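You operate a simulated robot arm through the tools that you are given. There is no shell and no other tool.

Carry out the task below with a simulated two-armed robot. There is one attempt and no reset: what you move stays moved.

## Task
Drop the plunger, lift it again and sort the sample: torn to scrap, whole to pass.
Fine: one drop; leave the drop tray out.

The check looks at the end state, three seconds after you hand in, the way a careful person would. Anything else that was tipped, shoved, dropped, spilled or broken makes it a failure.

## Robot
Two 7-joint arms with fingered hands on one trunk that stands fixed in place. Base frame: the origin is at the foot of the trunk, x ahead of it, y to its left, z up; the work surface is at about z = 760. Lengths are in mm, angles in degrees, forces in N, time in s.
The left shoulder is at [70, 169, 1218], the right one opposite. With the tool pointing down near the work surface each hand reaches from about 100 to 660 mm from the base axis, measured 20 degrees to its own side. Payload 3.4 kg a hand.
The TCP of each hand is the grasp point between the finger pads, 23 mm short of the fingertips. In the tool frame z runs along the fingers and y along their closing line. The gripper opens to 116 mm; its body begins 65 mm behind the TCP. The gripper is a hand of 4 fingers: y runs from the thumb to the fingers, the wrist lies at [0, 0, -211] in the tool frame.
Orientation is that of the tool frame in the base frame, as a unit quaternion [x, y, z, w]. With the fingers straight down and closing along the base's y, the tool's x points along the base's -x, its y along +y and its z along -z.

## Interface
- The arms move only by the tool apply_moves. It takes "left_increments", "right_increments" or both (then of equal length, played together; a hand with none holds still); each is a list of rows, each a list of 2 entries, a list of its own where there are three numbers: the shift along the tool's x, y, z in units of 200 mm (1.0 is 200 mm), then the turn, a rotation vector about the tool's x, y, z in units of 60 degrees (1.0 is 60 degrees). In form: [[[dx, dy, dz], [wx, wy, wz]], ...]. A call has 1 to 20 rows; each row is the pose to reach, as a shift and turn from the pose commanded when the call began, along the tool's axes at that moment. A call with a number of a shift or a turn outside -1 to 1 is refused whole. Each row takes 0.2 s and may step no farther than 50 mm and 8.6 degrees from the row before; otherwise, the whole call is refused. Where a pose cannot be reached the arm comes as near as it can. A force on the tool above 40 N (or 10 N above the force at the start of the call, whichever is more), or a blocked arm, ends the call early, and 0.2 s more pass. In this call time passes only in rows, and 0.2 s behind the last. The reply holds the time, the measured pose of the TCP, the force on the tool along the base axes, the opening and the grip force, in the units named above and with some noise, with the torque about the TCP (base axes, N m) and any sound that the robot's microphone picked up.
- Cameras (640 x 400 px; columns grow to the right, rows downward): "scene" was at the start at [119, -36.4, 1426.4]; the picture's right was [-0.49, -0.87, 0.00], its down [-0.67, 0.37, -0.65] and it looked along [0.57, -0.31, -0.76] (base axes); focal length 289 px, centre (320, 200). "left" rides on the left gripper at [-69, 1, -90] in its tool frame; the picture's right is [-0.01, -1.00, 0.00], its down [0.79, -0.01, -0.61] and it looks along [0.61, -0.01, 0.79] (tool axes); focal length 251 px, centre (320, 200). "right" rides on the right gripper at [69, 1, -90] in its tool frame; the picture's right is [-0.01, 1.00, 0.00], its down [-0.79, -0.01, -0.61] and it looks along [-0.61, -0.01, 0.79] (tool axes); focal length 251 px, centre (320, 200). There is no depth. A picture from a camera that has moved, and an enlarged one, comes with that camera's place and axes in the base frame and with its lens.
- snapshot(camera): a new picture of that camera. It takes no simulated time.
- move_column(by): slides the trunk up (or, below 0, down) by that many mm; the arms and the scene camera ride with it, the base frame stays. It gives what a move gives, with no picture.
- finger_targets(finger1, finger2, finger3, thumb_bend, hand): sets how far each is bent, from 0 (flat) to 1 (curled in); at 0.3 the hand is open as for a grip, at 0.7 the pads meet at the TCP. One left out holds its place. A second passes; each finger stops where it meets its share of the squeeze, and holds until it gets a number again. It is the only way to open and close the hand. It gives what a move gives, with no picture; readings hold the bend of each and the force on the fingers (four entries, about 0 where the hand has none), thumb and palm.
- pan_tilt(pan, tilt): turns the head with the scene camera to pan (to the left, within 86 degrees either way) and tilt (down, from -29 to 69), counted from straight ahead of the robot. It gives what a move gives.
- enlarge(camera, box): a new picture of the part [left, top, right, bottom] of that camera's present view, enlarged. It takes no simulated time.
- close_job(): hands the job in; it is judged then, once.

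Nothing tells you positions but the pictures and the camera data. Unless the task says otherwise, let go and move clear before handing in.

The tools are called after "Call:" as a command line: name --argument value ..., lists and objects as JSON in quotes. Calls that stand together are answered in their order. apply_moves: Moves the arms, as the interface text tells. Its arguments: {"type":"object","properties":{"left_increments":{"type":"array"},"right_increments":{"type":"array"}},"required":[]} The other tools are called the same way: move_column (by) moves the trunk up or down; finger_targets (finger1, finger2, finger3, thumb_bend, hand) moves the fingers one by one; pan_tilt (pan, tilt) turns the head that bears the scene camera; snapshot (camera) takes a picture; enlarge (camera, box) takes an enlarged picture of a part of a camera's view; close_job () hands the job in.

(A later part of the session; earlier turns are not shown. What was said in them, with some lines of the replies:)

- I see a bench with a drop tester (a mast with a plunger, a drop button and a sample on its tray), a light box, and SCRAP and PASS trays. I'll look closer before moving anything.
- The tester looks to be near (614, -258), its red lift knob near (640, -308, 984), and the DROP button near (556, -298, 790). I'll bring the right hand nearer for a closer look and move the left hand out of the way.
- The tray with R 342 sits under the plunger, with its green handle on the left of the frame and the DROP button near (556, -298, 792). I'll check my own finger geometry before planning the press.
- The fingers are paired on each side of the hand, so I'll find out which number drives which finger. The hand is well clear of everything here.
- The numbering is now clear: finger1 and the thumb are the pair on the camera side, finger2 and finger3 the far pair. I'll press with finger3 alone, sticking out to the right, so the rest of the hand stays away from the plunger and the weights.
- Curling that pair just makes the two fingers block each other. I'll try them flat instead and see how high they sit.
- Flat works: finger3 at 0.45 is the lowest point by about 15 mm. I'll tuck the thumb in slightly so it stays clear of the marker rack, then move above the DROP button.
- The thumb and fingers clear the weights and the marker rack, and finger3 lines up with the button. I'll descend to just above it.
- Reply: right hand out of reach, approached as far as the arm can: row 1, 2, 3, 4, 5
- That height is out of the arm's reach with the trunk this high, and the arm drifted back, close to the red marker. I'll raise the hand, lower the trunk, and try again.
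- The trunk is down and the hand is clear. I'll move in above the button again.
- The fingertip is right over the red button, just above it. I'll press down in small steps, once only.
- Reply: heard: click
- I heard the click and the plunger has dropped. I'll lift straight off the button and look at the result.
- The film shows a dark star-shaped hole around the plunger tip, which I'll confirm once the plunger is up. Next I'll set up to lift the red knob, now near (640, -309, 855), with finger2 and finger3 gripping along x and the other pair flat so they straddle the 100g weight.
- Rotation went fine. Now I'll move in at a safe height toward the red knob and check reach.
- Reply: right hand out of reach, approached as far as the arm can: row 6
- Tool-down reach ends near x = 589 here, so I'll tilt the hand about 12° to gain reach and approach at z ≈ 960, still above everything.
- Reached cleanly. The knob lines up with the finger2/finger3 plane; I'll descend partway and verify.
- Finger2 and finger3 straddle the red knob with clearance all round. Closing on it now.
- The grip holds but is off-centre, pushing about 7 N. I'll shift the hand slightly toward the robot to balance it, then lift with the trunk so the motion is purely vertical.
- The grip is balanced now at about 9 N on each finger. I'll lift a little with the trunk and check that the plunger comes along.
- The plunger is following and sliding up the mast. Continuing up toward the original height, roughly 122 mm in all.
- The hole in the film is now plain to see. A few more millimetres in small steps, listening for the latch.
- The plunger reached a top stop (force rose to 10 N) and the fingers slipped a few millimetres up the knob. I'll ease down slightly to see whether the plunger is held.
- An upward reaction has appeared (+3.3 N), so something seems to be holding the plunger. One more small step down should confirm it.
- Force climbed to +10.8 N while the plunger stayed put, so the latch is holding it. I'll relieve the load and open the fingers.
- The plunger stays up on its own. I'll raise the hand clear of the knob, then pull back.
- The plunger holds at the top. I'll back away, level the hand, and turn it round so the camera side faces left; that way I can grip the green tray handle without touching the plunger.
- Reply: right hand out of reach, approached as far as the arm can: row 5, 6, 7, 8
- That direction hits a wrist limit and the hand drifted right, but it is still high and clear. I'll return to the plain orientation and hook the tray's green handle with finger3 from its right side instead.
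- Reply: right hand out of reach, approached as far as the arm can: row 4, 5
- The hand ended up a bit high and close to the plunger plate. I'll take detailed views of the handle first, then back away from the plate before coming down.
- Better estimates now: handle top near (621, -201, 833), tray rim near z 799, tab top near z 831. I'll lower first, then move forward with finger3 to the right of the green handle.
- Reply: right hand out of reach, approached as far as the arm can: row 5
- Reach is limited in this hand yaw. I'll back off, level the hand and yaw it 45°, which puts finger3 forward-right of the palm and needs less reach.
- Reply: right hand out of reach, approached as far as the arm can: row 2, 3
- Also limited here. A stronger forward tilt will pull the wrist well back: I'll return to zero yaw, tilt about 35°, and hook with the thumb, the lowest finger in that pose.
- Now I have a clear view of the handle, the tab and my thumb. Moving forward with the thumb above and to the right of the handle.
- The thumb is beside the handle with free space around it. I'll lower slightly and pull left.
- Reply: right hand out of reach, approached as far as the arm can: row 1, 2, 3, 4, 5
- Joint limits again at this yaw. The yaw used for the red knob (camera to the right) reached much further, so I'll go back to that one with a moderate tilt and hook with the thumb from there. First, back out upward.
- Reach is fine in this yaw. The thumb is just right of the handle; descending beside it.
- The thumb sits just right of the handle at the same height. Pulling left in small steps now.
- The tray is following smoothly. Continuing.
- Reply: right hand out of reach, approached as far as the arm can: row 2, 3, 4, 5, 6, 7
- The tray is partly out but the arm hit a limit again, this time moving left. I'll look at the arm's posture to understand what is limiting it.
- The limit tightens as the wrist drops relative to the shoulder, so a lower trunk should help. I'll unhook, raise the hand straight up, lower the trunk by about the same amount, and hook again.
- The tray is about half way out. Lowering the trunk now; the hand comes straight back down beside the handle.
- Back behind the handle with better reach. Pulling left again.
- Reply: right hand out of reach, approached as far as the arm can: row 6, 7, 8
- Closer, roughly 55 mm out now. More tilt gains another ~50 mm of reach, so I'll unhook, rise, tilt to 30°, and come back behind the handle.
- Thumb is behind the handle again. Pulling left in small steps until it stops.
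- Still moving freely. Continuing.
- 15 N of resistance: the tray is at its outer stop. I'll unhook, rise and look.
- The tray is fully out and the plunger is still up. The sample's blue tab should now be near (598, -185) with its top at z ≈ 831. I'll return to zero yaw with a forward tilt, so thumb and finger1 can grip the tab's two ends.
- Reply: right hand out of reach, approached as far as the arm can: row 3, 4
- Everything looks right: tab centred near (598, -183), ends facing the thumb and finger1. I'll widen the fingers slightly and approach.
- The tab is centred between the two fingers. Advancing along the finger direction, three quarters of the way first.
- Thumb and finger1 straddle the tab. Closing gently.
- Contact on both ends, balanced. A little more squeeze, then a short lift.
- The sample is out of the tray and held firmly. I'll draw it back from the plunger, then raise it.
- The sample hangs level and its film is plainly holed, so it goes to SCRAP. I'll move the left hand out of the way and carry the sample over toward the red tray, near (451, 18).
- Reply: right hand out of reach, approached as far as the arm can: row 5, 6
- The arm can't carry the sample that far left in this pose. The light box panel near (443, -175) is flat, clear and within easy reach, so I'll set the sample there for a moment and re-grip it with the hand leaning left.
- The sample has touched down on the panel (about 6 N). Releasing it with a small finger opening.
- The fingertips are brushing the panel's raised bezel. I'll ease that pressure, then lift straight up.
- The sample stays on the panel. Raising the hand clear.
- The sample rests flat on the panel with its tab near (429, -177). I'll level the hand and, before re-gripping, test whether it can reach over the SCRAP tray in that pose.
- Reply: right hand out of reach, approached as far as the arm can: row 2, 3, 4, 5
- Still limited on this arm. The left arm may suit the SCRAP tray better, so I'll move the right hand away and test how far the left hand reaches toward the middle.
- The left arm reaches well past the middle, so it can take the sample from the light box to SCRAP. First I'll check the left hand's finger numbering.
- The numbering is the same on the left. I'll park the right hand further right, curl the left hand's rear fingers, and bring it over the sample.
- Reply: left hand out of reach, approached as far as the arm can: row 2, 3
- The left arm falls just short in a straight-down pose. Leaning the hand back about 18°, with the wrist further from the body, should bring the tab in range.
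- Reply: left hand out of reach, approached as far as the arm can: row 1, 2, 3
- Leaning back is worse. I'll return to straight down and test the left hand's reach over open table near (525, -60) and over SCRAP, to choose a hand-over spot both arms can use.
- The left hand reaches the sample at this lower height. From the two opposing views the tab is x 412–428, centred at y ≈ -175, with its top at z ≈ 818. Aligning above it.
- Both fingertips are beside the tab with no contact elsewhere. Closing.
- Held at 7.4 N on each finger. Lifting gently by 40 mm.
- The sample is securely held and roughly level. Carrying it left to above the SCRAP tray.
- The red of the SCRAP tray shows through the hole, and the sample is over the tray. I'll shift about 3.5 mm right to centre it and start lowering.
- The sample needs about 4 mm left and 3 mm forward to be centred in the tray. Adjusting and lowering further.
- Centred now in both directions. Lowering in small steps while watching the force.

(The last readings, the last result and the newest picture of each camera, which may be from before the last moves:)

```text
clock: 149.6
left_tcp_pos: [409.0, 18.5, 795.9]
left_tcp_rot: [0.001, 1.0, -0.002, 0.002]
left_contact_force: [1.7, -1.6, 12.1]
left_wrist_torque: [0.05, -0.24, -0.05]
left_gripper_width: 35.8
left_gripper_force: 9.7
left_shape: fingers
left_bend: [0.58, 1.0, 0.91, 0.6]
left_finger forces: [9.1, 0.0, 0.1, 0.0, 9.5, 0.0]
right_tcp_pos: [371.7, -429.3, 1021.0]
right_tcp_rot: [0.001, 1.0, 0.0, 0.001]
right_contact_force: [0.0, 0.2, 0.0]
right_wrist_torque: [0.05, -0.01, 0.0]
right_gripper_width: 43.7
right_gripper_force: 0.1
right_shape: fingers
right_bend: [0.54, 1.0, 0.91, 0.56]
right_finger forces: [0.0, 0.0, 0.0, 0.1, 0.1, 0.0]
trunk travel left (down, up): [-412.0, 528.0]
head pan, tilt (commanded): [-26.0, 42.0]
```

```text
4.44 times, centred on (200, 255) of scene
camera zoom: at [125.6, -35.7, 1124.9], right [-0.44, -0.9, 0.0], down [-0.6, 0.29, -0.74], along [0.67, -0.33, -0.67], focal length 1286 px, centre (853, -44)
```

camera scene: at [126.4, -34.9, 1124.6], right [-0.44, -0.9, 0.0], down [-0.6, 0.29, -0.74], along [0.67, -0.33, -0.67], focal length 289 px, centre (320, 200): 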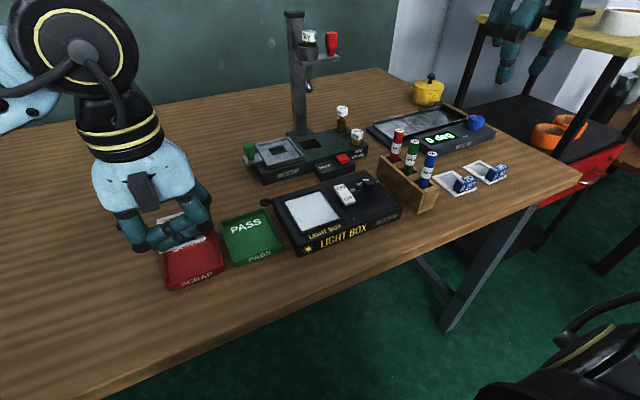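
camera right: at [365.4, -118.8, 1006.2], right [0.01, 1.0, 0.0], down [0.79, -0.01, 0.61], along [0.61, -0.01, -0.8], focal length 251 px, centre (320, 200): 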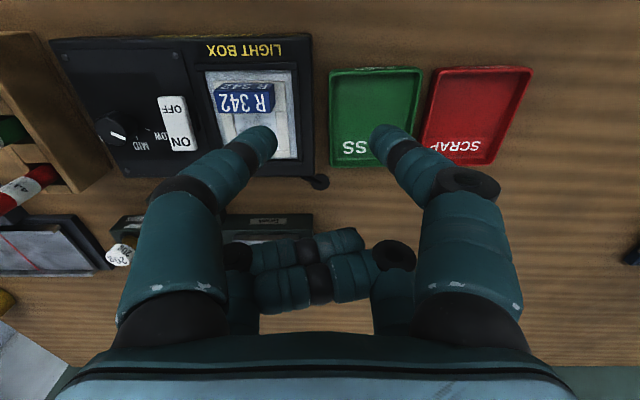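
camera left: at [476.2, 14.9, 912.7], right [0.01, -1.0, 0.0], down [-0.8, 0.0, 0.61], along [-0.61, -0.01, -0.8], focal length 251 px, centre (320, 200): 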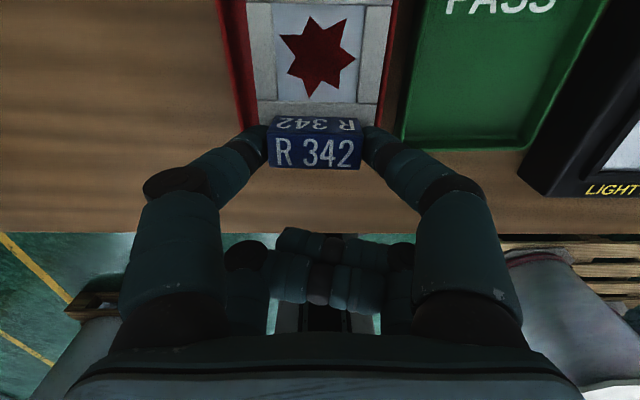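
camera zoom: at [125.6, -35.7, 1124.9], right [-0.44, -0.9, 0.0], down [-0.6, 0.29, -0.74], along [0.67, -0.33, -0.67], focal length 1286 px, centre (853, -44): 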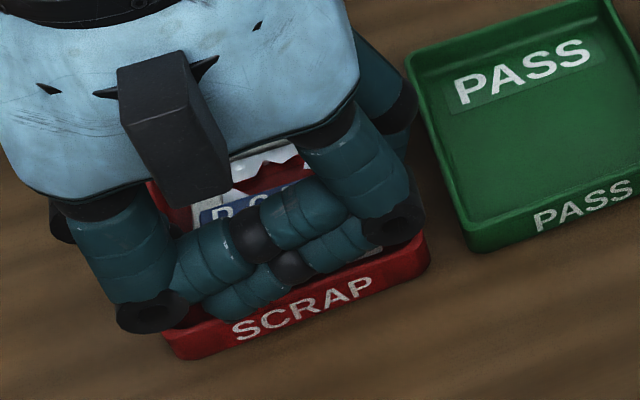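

The sample is on the tray floor (12 N). I'll relieve the pressure a touch and open the fingers slightly.

Call:
apply_moves --left_increments '[[[0, 0, -0.006], [0, 0, 0]]]'

Call:
finger_targets --hand "left" --finger1 0.54 --thumb_bend 0.57

Call:
enlarge --camera "left" --box '[200, 0, 440, 170]'

```text
clock: 149.9
left_tcp_pos: [409.1, 18.8, 797.3]
left_tcp_rot: [0.001, 1.0, 0.0, 0.001]
left_contact_force: [1.4, -0.5, 7.0]
left_wrist_torque: [0.02, -0.15, -0.06]
left_gripper_width: 36.0
left_gripper_force: 9.2
left_shape: fingers
left_bend: [0.58, 1.0, 0.91, 0.6]
left_finger forces: [8.5, 0.0, 0.0, 0.0, 8.8, 0.0]
right_tcp_pos: [371.0, -428.7, 1020.5]
right_tcp_rot: [0.001, 1.0, -0.001, 0.001]
right_contact_force: [-0.2, -0.3, -0.1]
right_wrist_torque: [0.0, 0.0, -0.01]
right_gripper_width: 43.6
right_gripper_force: 0.1
right_shape: fingers
right_bend: [0.54, 1.0, 0.91, 0.56]
right_finger forces: [0.0, 0.0, 0.0, 0.0, 0.1, 0.0]
trunk travel left (down, up): [-412.0, 528.0]
head pan, tilt (commanded): [-26.0, 42.0]
```

```text
clock: 150.9
left_tcp_pos: [410.2, 18.7, 796.5]
left_tcp_rot: [0.001, 1.0, -0.001, 0.001]
left_contact_force: [-0.3, 0.4, 2.2]
left_wrist_torque: [0.02, -0.04, -0.03]
left_gripper_width: 41.6
left_gripper_force: 0.7
left_shape: fingers
left_bend: [0.55, 1.0, 0.91, 0.56]
left_finger forces: [2.1, 0.0, 0.1, 0.0, 0.2, 0.0]
right_tcp_pos: [372.5, -429.1, 1022.0]
right_tcp_rot: [0.001, 1.0, -0.001, -0.001]
right_contact_force: [0.3, -0.5, 0.3]
right_wrist_torque: [0.0, 0.01, 0.0]
right_gripper_width: 43.5
right_gripper_force: 0.0
right_shape: fingers
right_bend: [0.54, 1.0, 0.91, 0.56]
right_finger forces: [0.1, 0.1, 0.0, 0.1, 0.1, 0.1]
trunk travel left (down, up): [-412.0, 528.0]
head pan, tilt (commanded): [-26.0, 42.0]
```

```text
2.35 times, centred on (320, 85) of left
camera zoom: at [478.8, 19.9, 885.1], right [0.01, -1.0, 0.0], down [-0.8, 0.0, 0.61], along [-0.61, -0.01, -0.8], focal length 592 px, centre (320, 471)
```

zoom: 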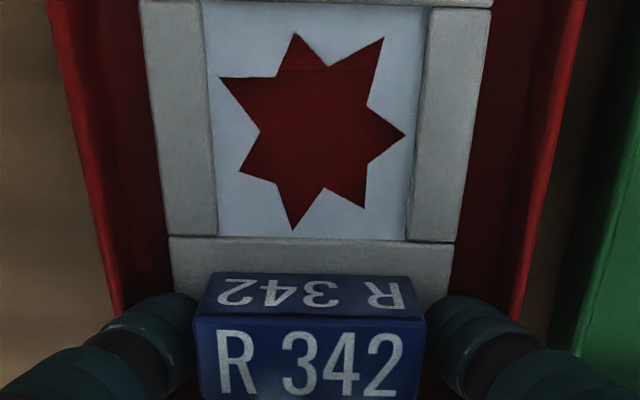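

Call:
finger_targets --hand "left" --finger1 0.55 --thumb_bend 0.56

Call:
apply_moves --left_increments '[[[0, 0, -0.01], [0, 0, 0]], [[0, 0, -0.025], [0, 0, 0]]]'

Call:
enlarge --camera "left" --box '[200, 0, 440, 170]'

```text
clock: 151.9
left_tcp_pos: [410.1, 19.0, 797.4]
left_tcp_rot: [0.001, 1.0, 0.0, 0.002]
left_contact_force: [-0.1, 1.2, 2.3]
left_wrist_torque: [0.01, -0.06, 0.01]
left_gripper_width: 41.5
left_gripper_force: 0.7
left_shape: fingers
left_bend: [0.55, 1.0, 0.91, 0.56]
left_finger forces: [1.9, 0.0, 0.0, 0.0, 0.4, 0.0]
right_tcp_pos: [371.4, -428.4, 1020.3]
right_tcp_rot: [0.001, 1.0, -0.001, 0.0]
right_contact_force: [0.0, 0.5, 0.3]
right_wrist_torque: [0.0, -0.01, -0.02]
right_gripper_width: 43.6
right_gripper_force: 0.0
right_shape: fingers
right_bend: [0.54, 1.0, 0.91, 0.56]
right_finger forces: [0.1, 0.0, 0.1, 0.0, 0.1, 0.1]
trunk travel left (down, up): [-412.0, 528.0]
head pan, tilt (commanded): [-26.0, 42.0]
```

```text
clock: 152.6
left_tcp_pos: [410.8, 19.7, 799.5]
left_tcp_rot: [0.002, 1.0, -0.001, 0.0]
left_contact_force: [0.5, -0.7, -0.4]
left_wrist_torque: [-0.02, -0.05, -0.03]
left_gripper_width: 41.9
left_gripper_force: 0.1
left_shape: fingers
left_bend: [0.55, 1.0, 0.91, 0.56]
left_finger forces: [0.0, 0.0, 0.1, 0.1, 0.1, 0.0]
right_tcp_pos: [372.3, -428.7, 1020.6]
right_tcp_rot: [0.002, 1.0, -0.002, 0.0]
right_contact_force: [0.2, 0.1, -0.8]
right_wrist_torque: [-0.03, -0.04, 0.01]
right_gripper_width: 43.7
right_gripper_force: 0.0
right_shape: fingers
right_bend: [0.54, 1.0, 0.91, 0.56]
right_finger forces: [0.1, 0.1, 0.0, 0.0, 0.1, 0.0]
trunk travel left (down, up): [-412.0, 528.0]
head pan, tilt (commanded): [-26.0, 42.0]
```

```text
2.35 times, centred on (320, 85) of left
camera zoom: at [479.1, 20.5, 889.7], right [0.01, -1.0, 0.0], down [-0.8, 0.0, 0.61], along [-0.61, -0.01, -0.8], focal length 592 px, centre (320, 471)
```

zoom: 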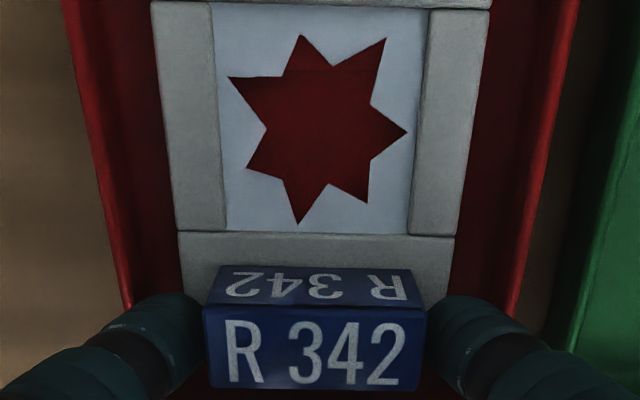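

Free of forces, with the sample staying in the tray. Raising straight up.

Call:
apply_moves --left_increments '[[[0, 0, -0.04], [0, 0, 0]], [[0, 0, -0.1], [0, 0, 0]], [[0, 0, -0.18], [0, 0, 0]], [[0, 0, -0.28], [0, 0, 0]], [[0, 0, -0.4], [0, 0, 0]]]'

Call:
snapshot --camera "left"

Call:
enlarge --camera "scene" --box '[120, 170, 280, 310]'

```text
clock: 153.8
left_tcp_pos: [411.1, 18.9, 880.6]
left_tcp_rot: [0.001, 1.0, 0.0, 0.001]
left_contact_force: [0.2, -0.4, -0.1]
left_wrist_torque: [-0.01, 0.02, 0.04]
left_gripper_width: 42.1
left_gripper_force: 0.0
left_shape: fingers
left_bend: [0.55, 1.0, 0.91, 0.56]
left_finger forces: [0.1, 0.0, 0.0, 0.1, 0.1, 0.0]
right_tcp_pos: [372.9, -427.8, 1022.0]
right_tcp_rot: [0.001, 1.0, -0.001, 0.0]
right_contact_force: [-0.3, 0.3, -0.7]
right_wrist_torque: [-0.01, -0.01, 0.01]
right_gripper_width: 43.6
right_gripper_force: 0.0
right_shape: fingers
right_bend: [0.54, 1.0, 0.91, 0.56]
right_finger forces: [0.0, 0.0, 0.0, 0.0, 0.1, 0.1]
trunk travel left (down, up): [-412.0, 528.0]
head pan, tilt (commanded): [-26.0, 42.0]
```

```text
taken
camera left: at [478.7, 20.2, 970.1], right [0.01, -1.0, 0.0], down [-0.8, 0.0, 0.61], along [-0.61, -0.01, -0.8], focal length 251 px, centre (320, 200)
```

left: 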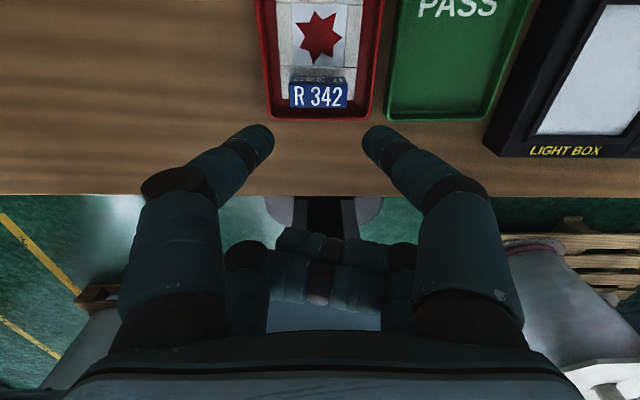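

```text
2.86 times, centred on (200, 240) of scene
camera zoom: at [126.1, -35.7, 1124.6], right [-0.44, -0.9, 0.0], down [-0.6, 0.29, -0.74], along [0.67, -0.33, -0.67], focal length 827 px, centre (663, 86)
```

zoom: 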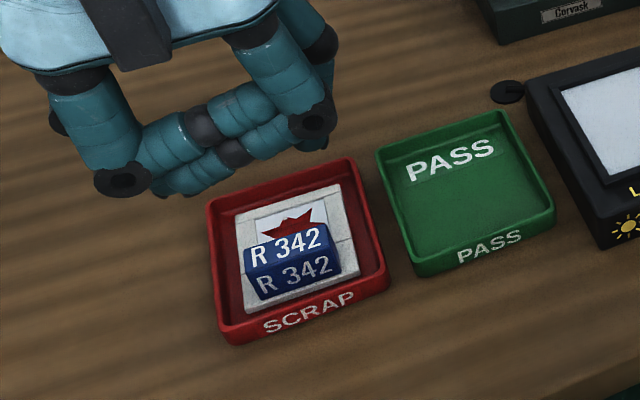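

The sample lies flat in SCRAP. I'll move the left hand clear and check the whole bench.

Call:
apply_moves --left_increments '[[[0, 0.05, -0.15], [0, 0, 0]], [[0, 0.15, -0.3], [0, 0, 0]], [[0, 0.3, -0.45], [0, 0, 0]], [[0, 0.5, -0.55], [0, 0, 0]], [[0, 0.7, -0.6], [0, 0, 0]], [[0, 0.85, -0.6], [0, 0, 0]]]'

Call:
move_column --by 250

Call:
snapshot --camera "scene"

Call:
enlarge --camera "scene" --box '[240, 110, 460, 260]'

```text
clock: 155.2
left_tcp_pos: [408.9, 190.7, 1002.2]
left_tcp_rot: [0.001, 1.0, -0.001, 0.0]
left_contact_force: [0.3, -1.2, -0.6]
left_wrist_torque: [-0.02, 0.03, -0.03]
left_gripper_width: 41.8
left_gripper_force: 0.1
left_shape: fingers
left_bend: [0.55, 1.0, 0.91, 0.56]
left_finger forces: [0.1, 0.0, 0.0, 0.0, 0.1, 0.1]
right_tcp_pos: [371.2, -426.7, 1021.9]
right_tcp_rot: [0.002, 1.0, -0.001, 0.0]
right_contact_force: [-0.6, -0.6, 0.0]
right_wrist_torque: [-0.01, 0.01, 0.02]
right_gripper_width: 43.6
right_gripper_force: 0.0
right_shape: fingers
right_bend: [0.54, 1.0, 0.91, 0.56]
right_finger forces: [0.0, 0.0, 0.0, 0.1, 0.1, 0.1]
trunk travel left (down, up): [-412.0, 528.0]
head pan, tilt (commanded): [-26.0, 42.0]
```

```text
clock: 157.7
left_tcp_pos: [409.8, 188.8, 1250.2]
left_tcp_rot: [0.002, 1.0, -0.001, 0.001]
left_contact_force: [0.2, 0.1, 1.3]
left_wrist_torque: [0.01, 0.01, -0.02]
left_gripper_width: 41.8
left_gripper_force: 0.0
left_shape: fingers
left_bend: [0.55, 1.0, 0.91, 0.56]
left_finger forces: [0.0, 0.0, 0.1, 0.0, 0.0, 0.0]
right_tcp_pos: [371.7, -429.0, 1271.0]
right_tcp_rot: [0.001, 1.0, -0.001, 0.001]
right_contact_force: [0.3, -0.1, 0.1]
right_wrist_torque: [0.02, 0.01, 0.0]
right_gripper_width: 43.5
right_gripper_force: 0.0
right_shape: fingers
right_bend: [0.54, 1.0, 0.91, 0.56]
right_finger forces: [0.1, 0.0, 0.0, 0.0, 0.1, 0.0]
trunk travel left (down, up): [-662.0, 278.0]
head pan, tilt (commanded): [-26.0, 42.0]
```

```text
taken
camera scene: at [126.5, -35.4, 1374.6], right [-0.44, -0.9, 0.0], down [-0.6, 0.29, -0.74], along [0.67, -0.33, -0.67], focal length 289 px, centre (320, 200)
```

scene: 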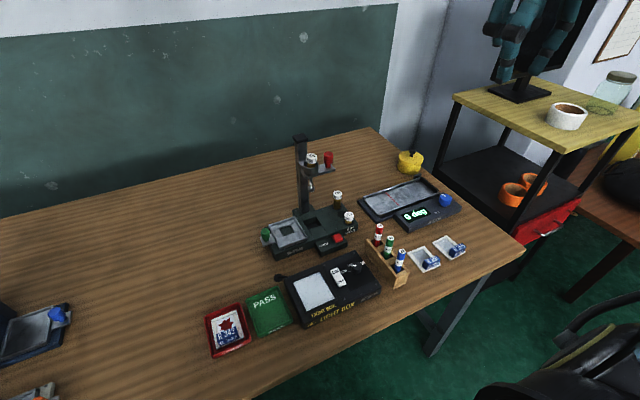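

```text
2.67 times, centred on (350, 185) of scene
camera zoom: at [126.5, -35.4, 1374.6], right [-0.44, -0.9, 0.0], down [-0.6, 0.29, -0.74], along [0.67, -0.33, -0.67], focal length 772 px, centre (240, 240)
```

zoom: 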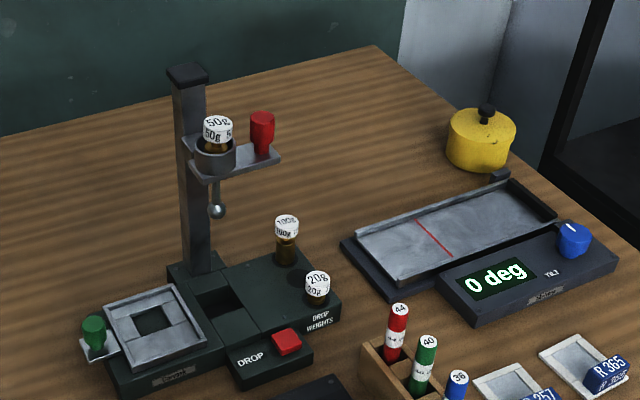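

Call:
enlarge --camera "scene" --box '[190, 230, 410, 370]'

Call:
enlarge --camera "scene" --box '[270, 120, 370, 200]'

```text
2.86 times, centred on (300, 300) of scene
camera zoom: at [126.5, -35.4, 1374.6], right [-0.44, -0.9, 0.0], down [-0.6, 0.29, -0.74], along [0.67, -0.33, -0.67], focal length 827 px, centre (377, -86)
```

zoom: 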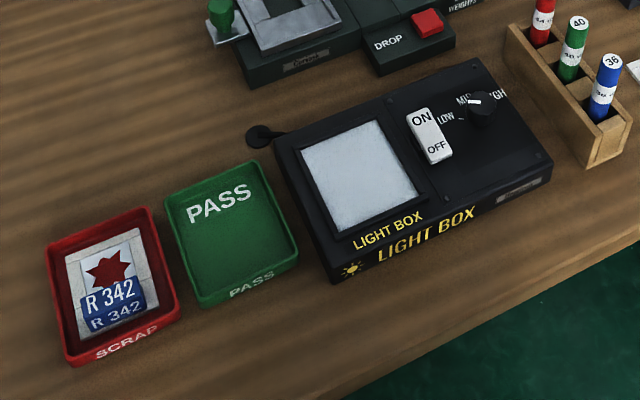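

```text
5.00 times, centred on (320, 160) of scene
camera zoom: at [126.5, -35.4, 1374.6], right [-0.44, -0.9, 0.0], down [-0.6, 0.29, -0.74], along [0.67, -0.33, -0.67], focal length 1447 px, centre (320, 400)
```

zoom: 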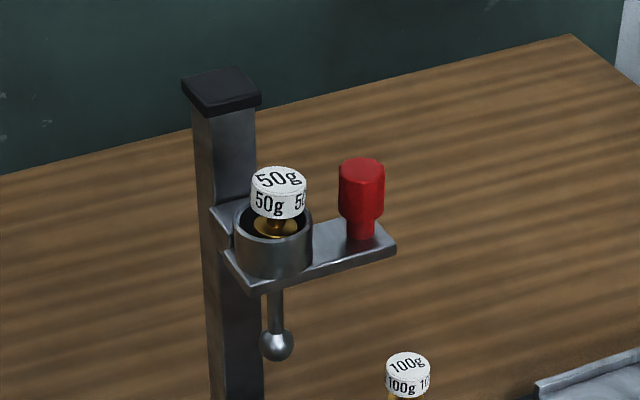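

Everything checks out: the plunger is latched up with its weight in place, the empty drop tray is fully out, torn R 342 lies flat in SCRAP, and both hands are clear. Handing in.

Call:
close_job

```text
The job is handed in.
```

The job is handed in: the plunger was dropped once, film R 342 tore, and the sample is now in the SCRAP tray. I judged it torn from the pictures, which showed a clear star-shaped hole in the film.

- **Plunger:** I lifted it back up and it stayed latched at the top with the 50 g weight still in place.
- **Drop tray:** it is pulled out to its stop and left there, empty.
- **Light box:** I set the sample down on the panel briefly because the right arm could not reach SCRAP. The fingertips pressed lightly on the panel's bezel at one point. I saw no change to the box, its switch or its dial afterwards.
- **Rest of the bench:** the other weights, markers, samples and the tilt gauge looked undisturbed in the last pictures, and both hands were clear before handing in.
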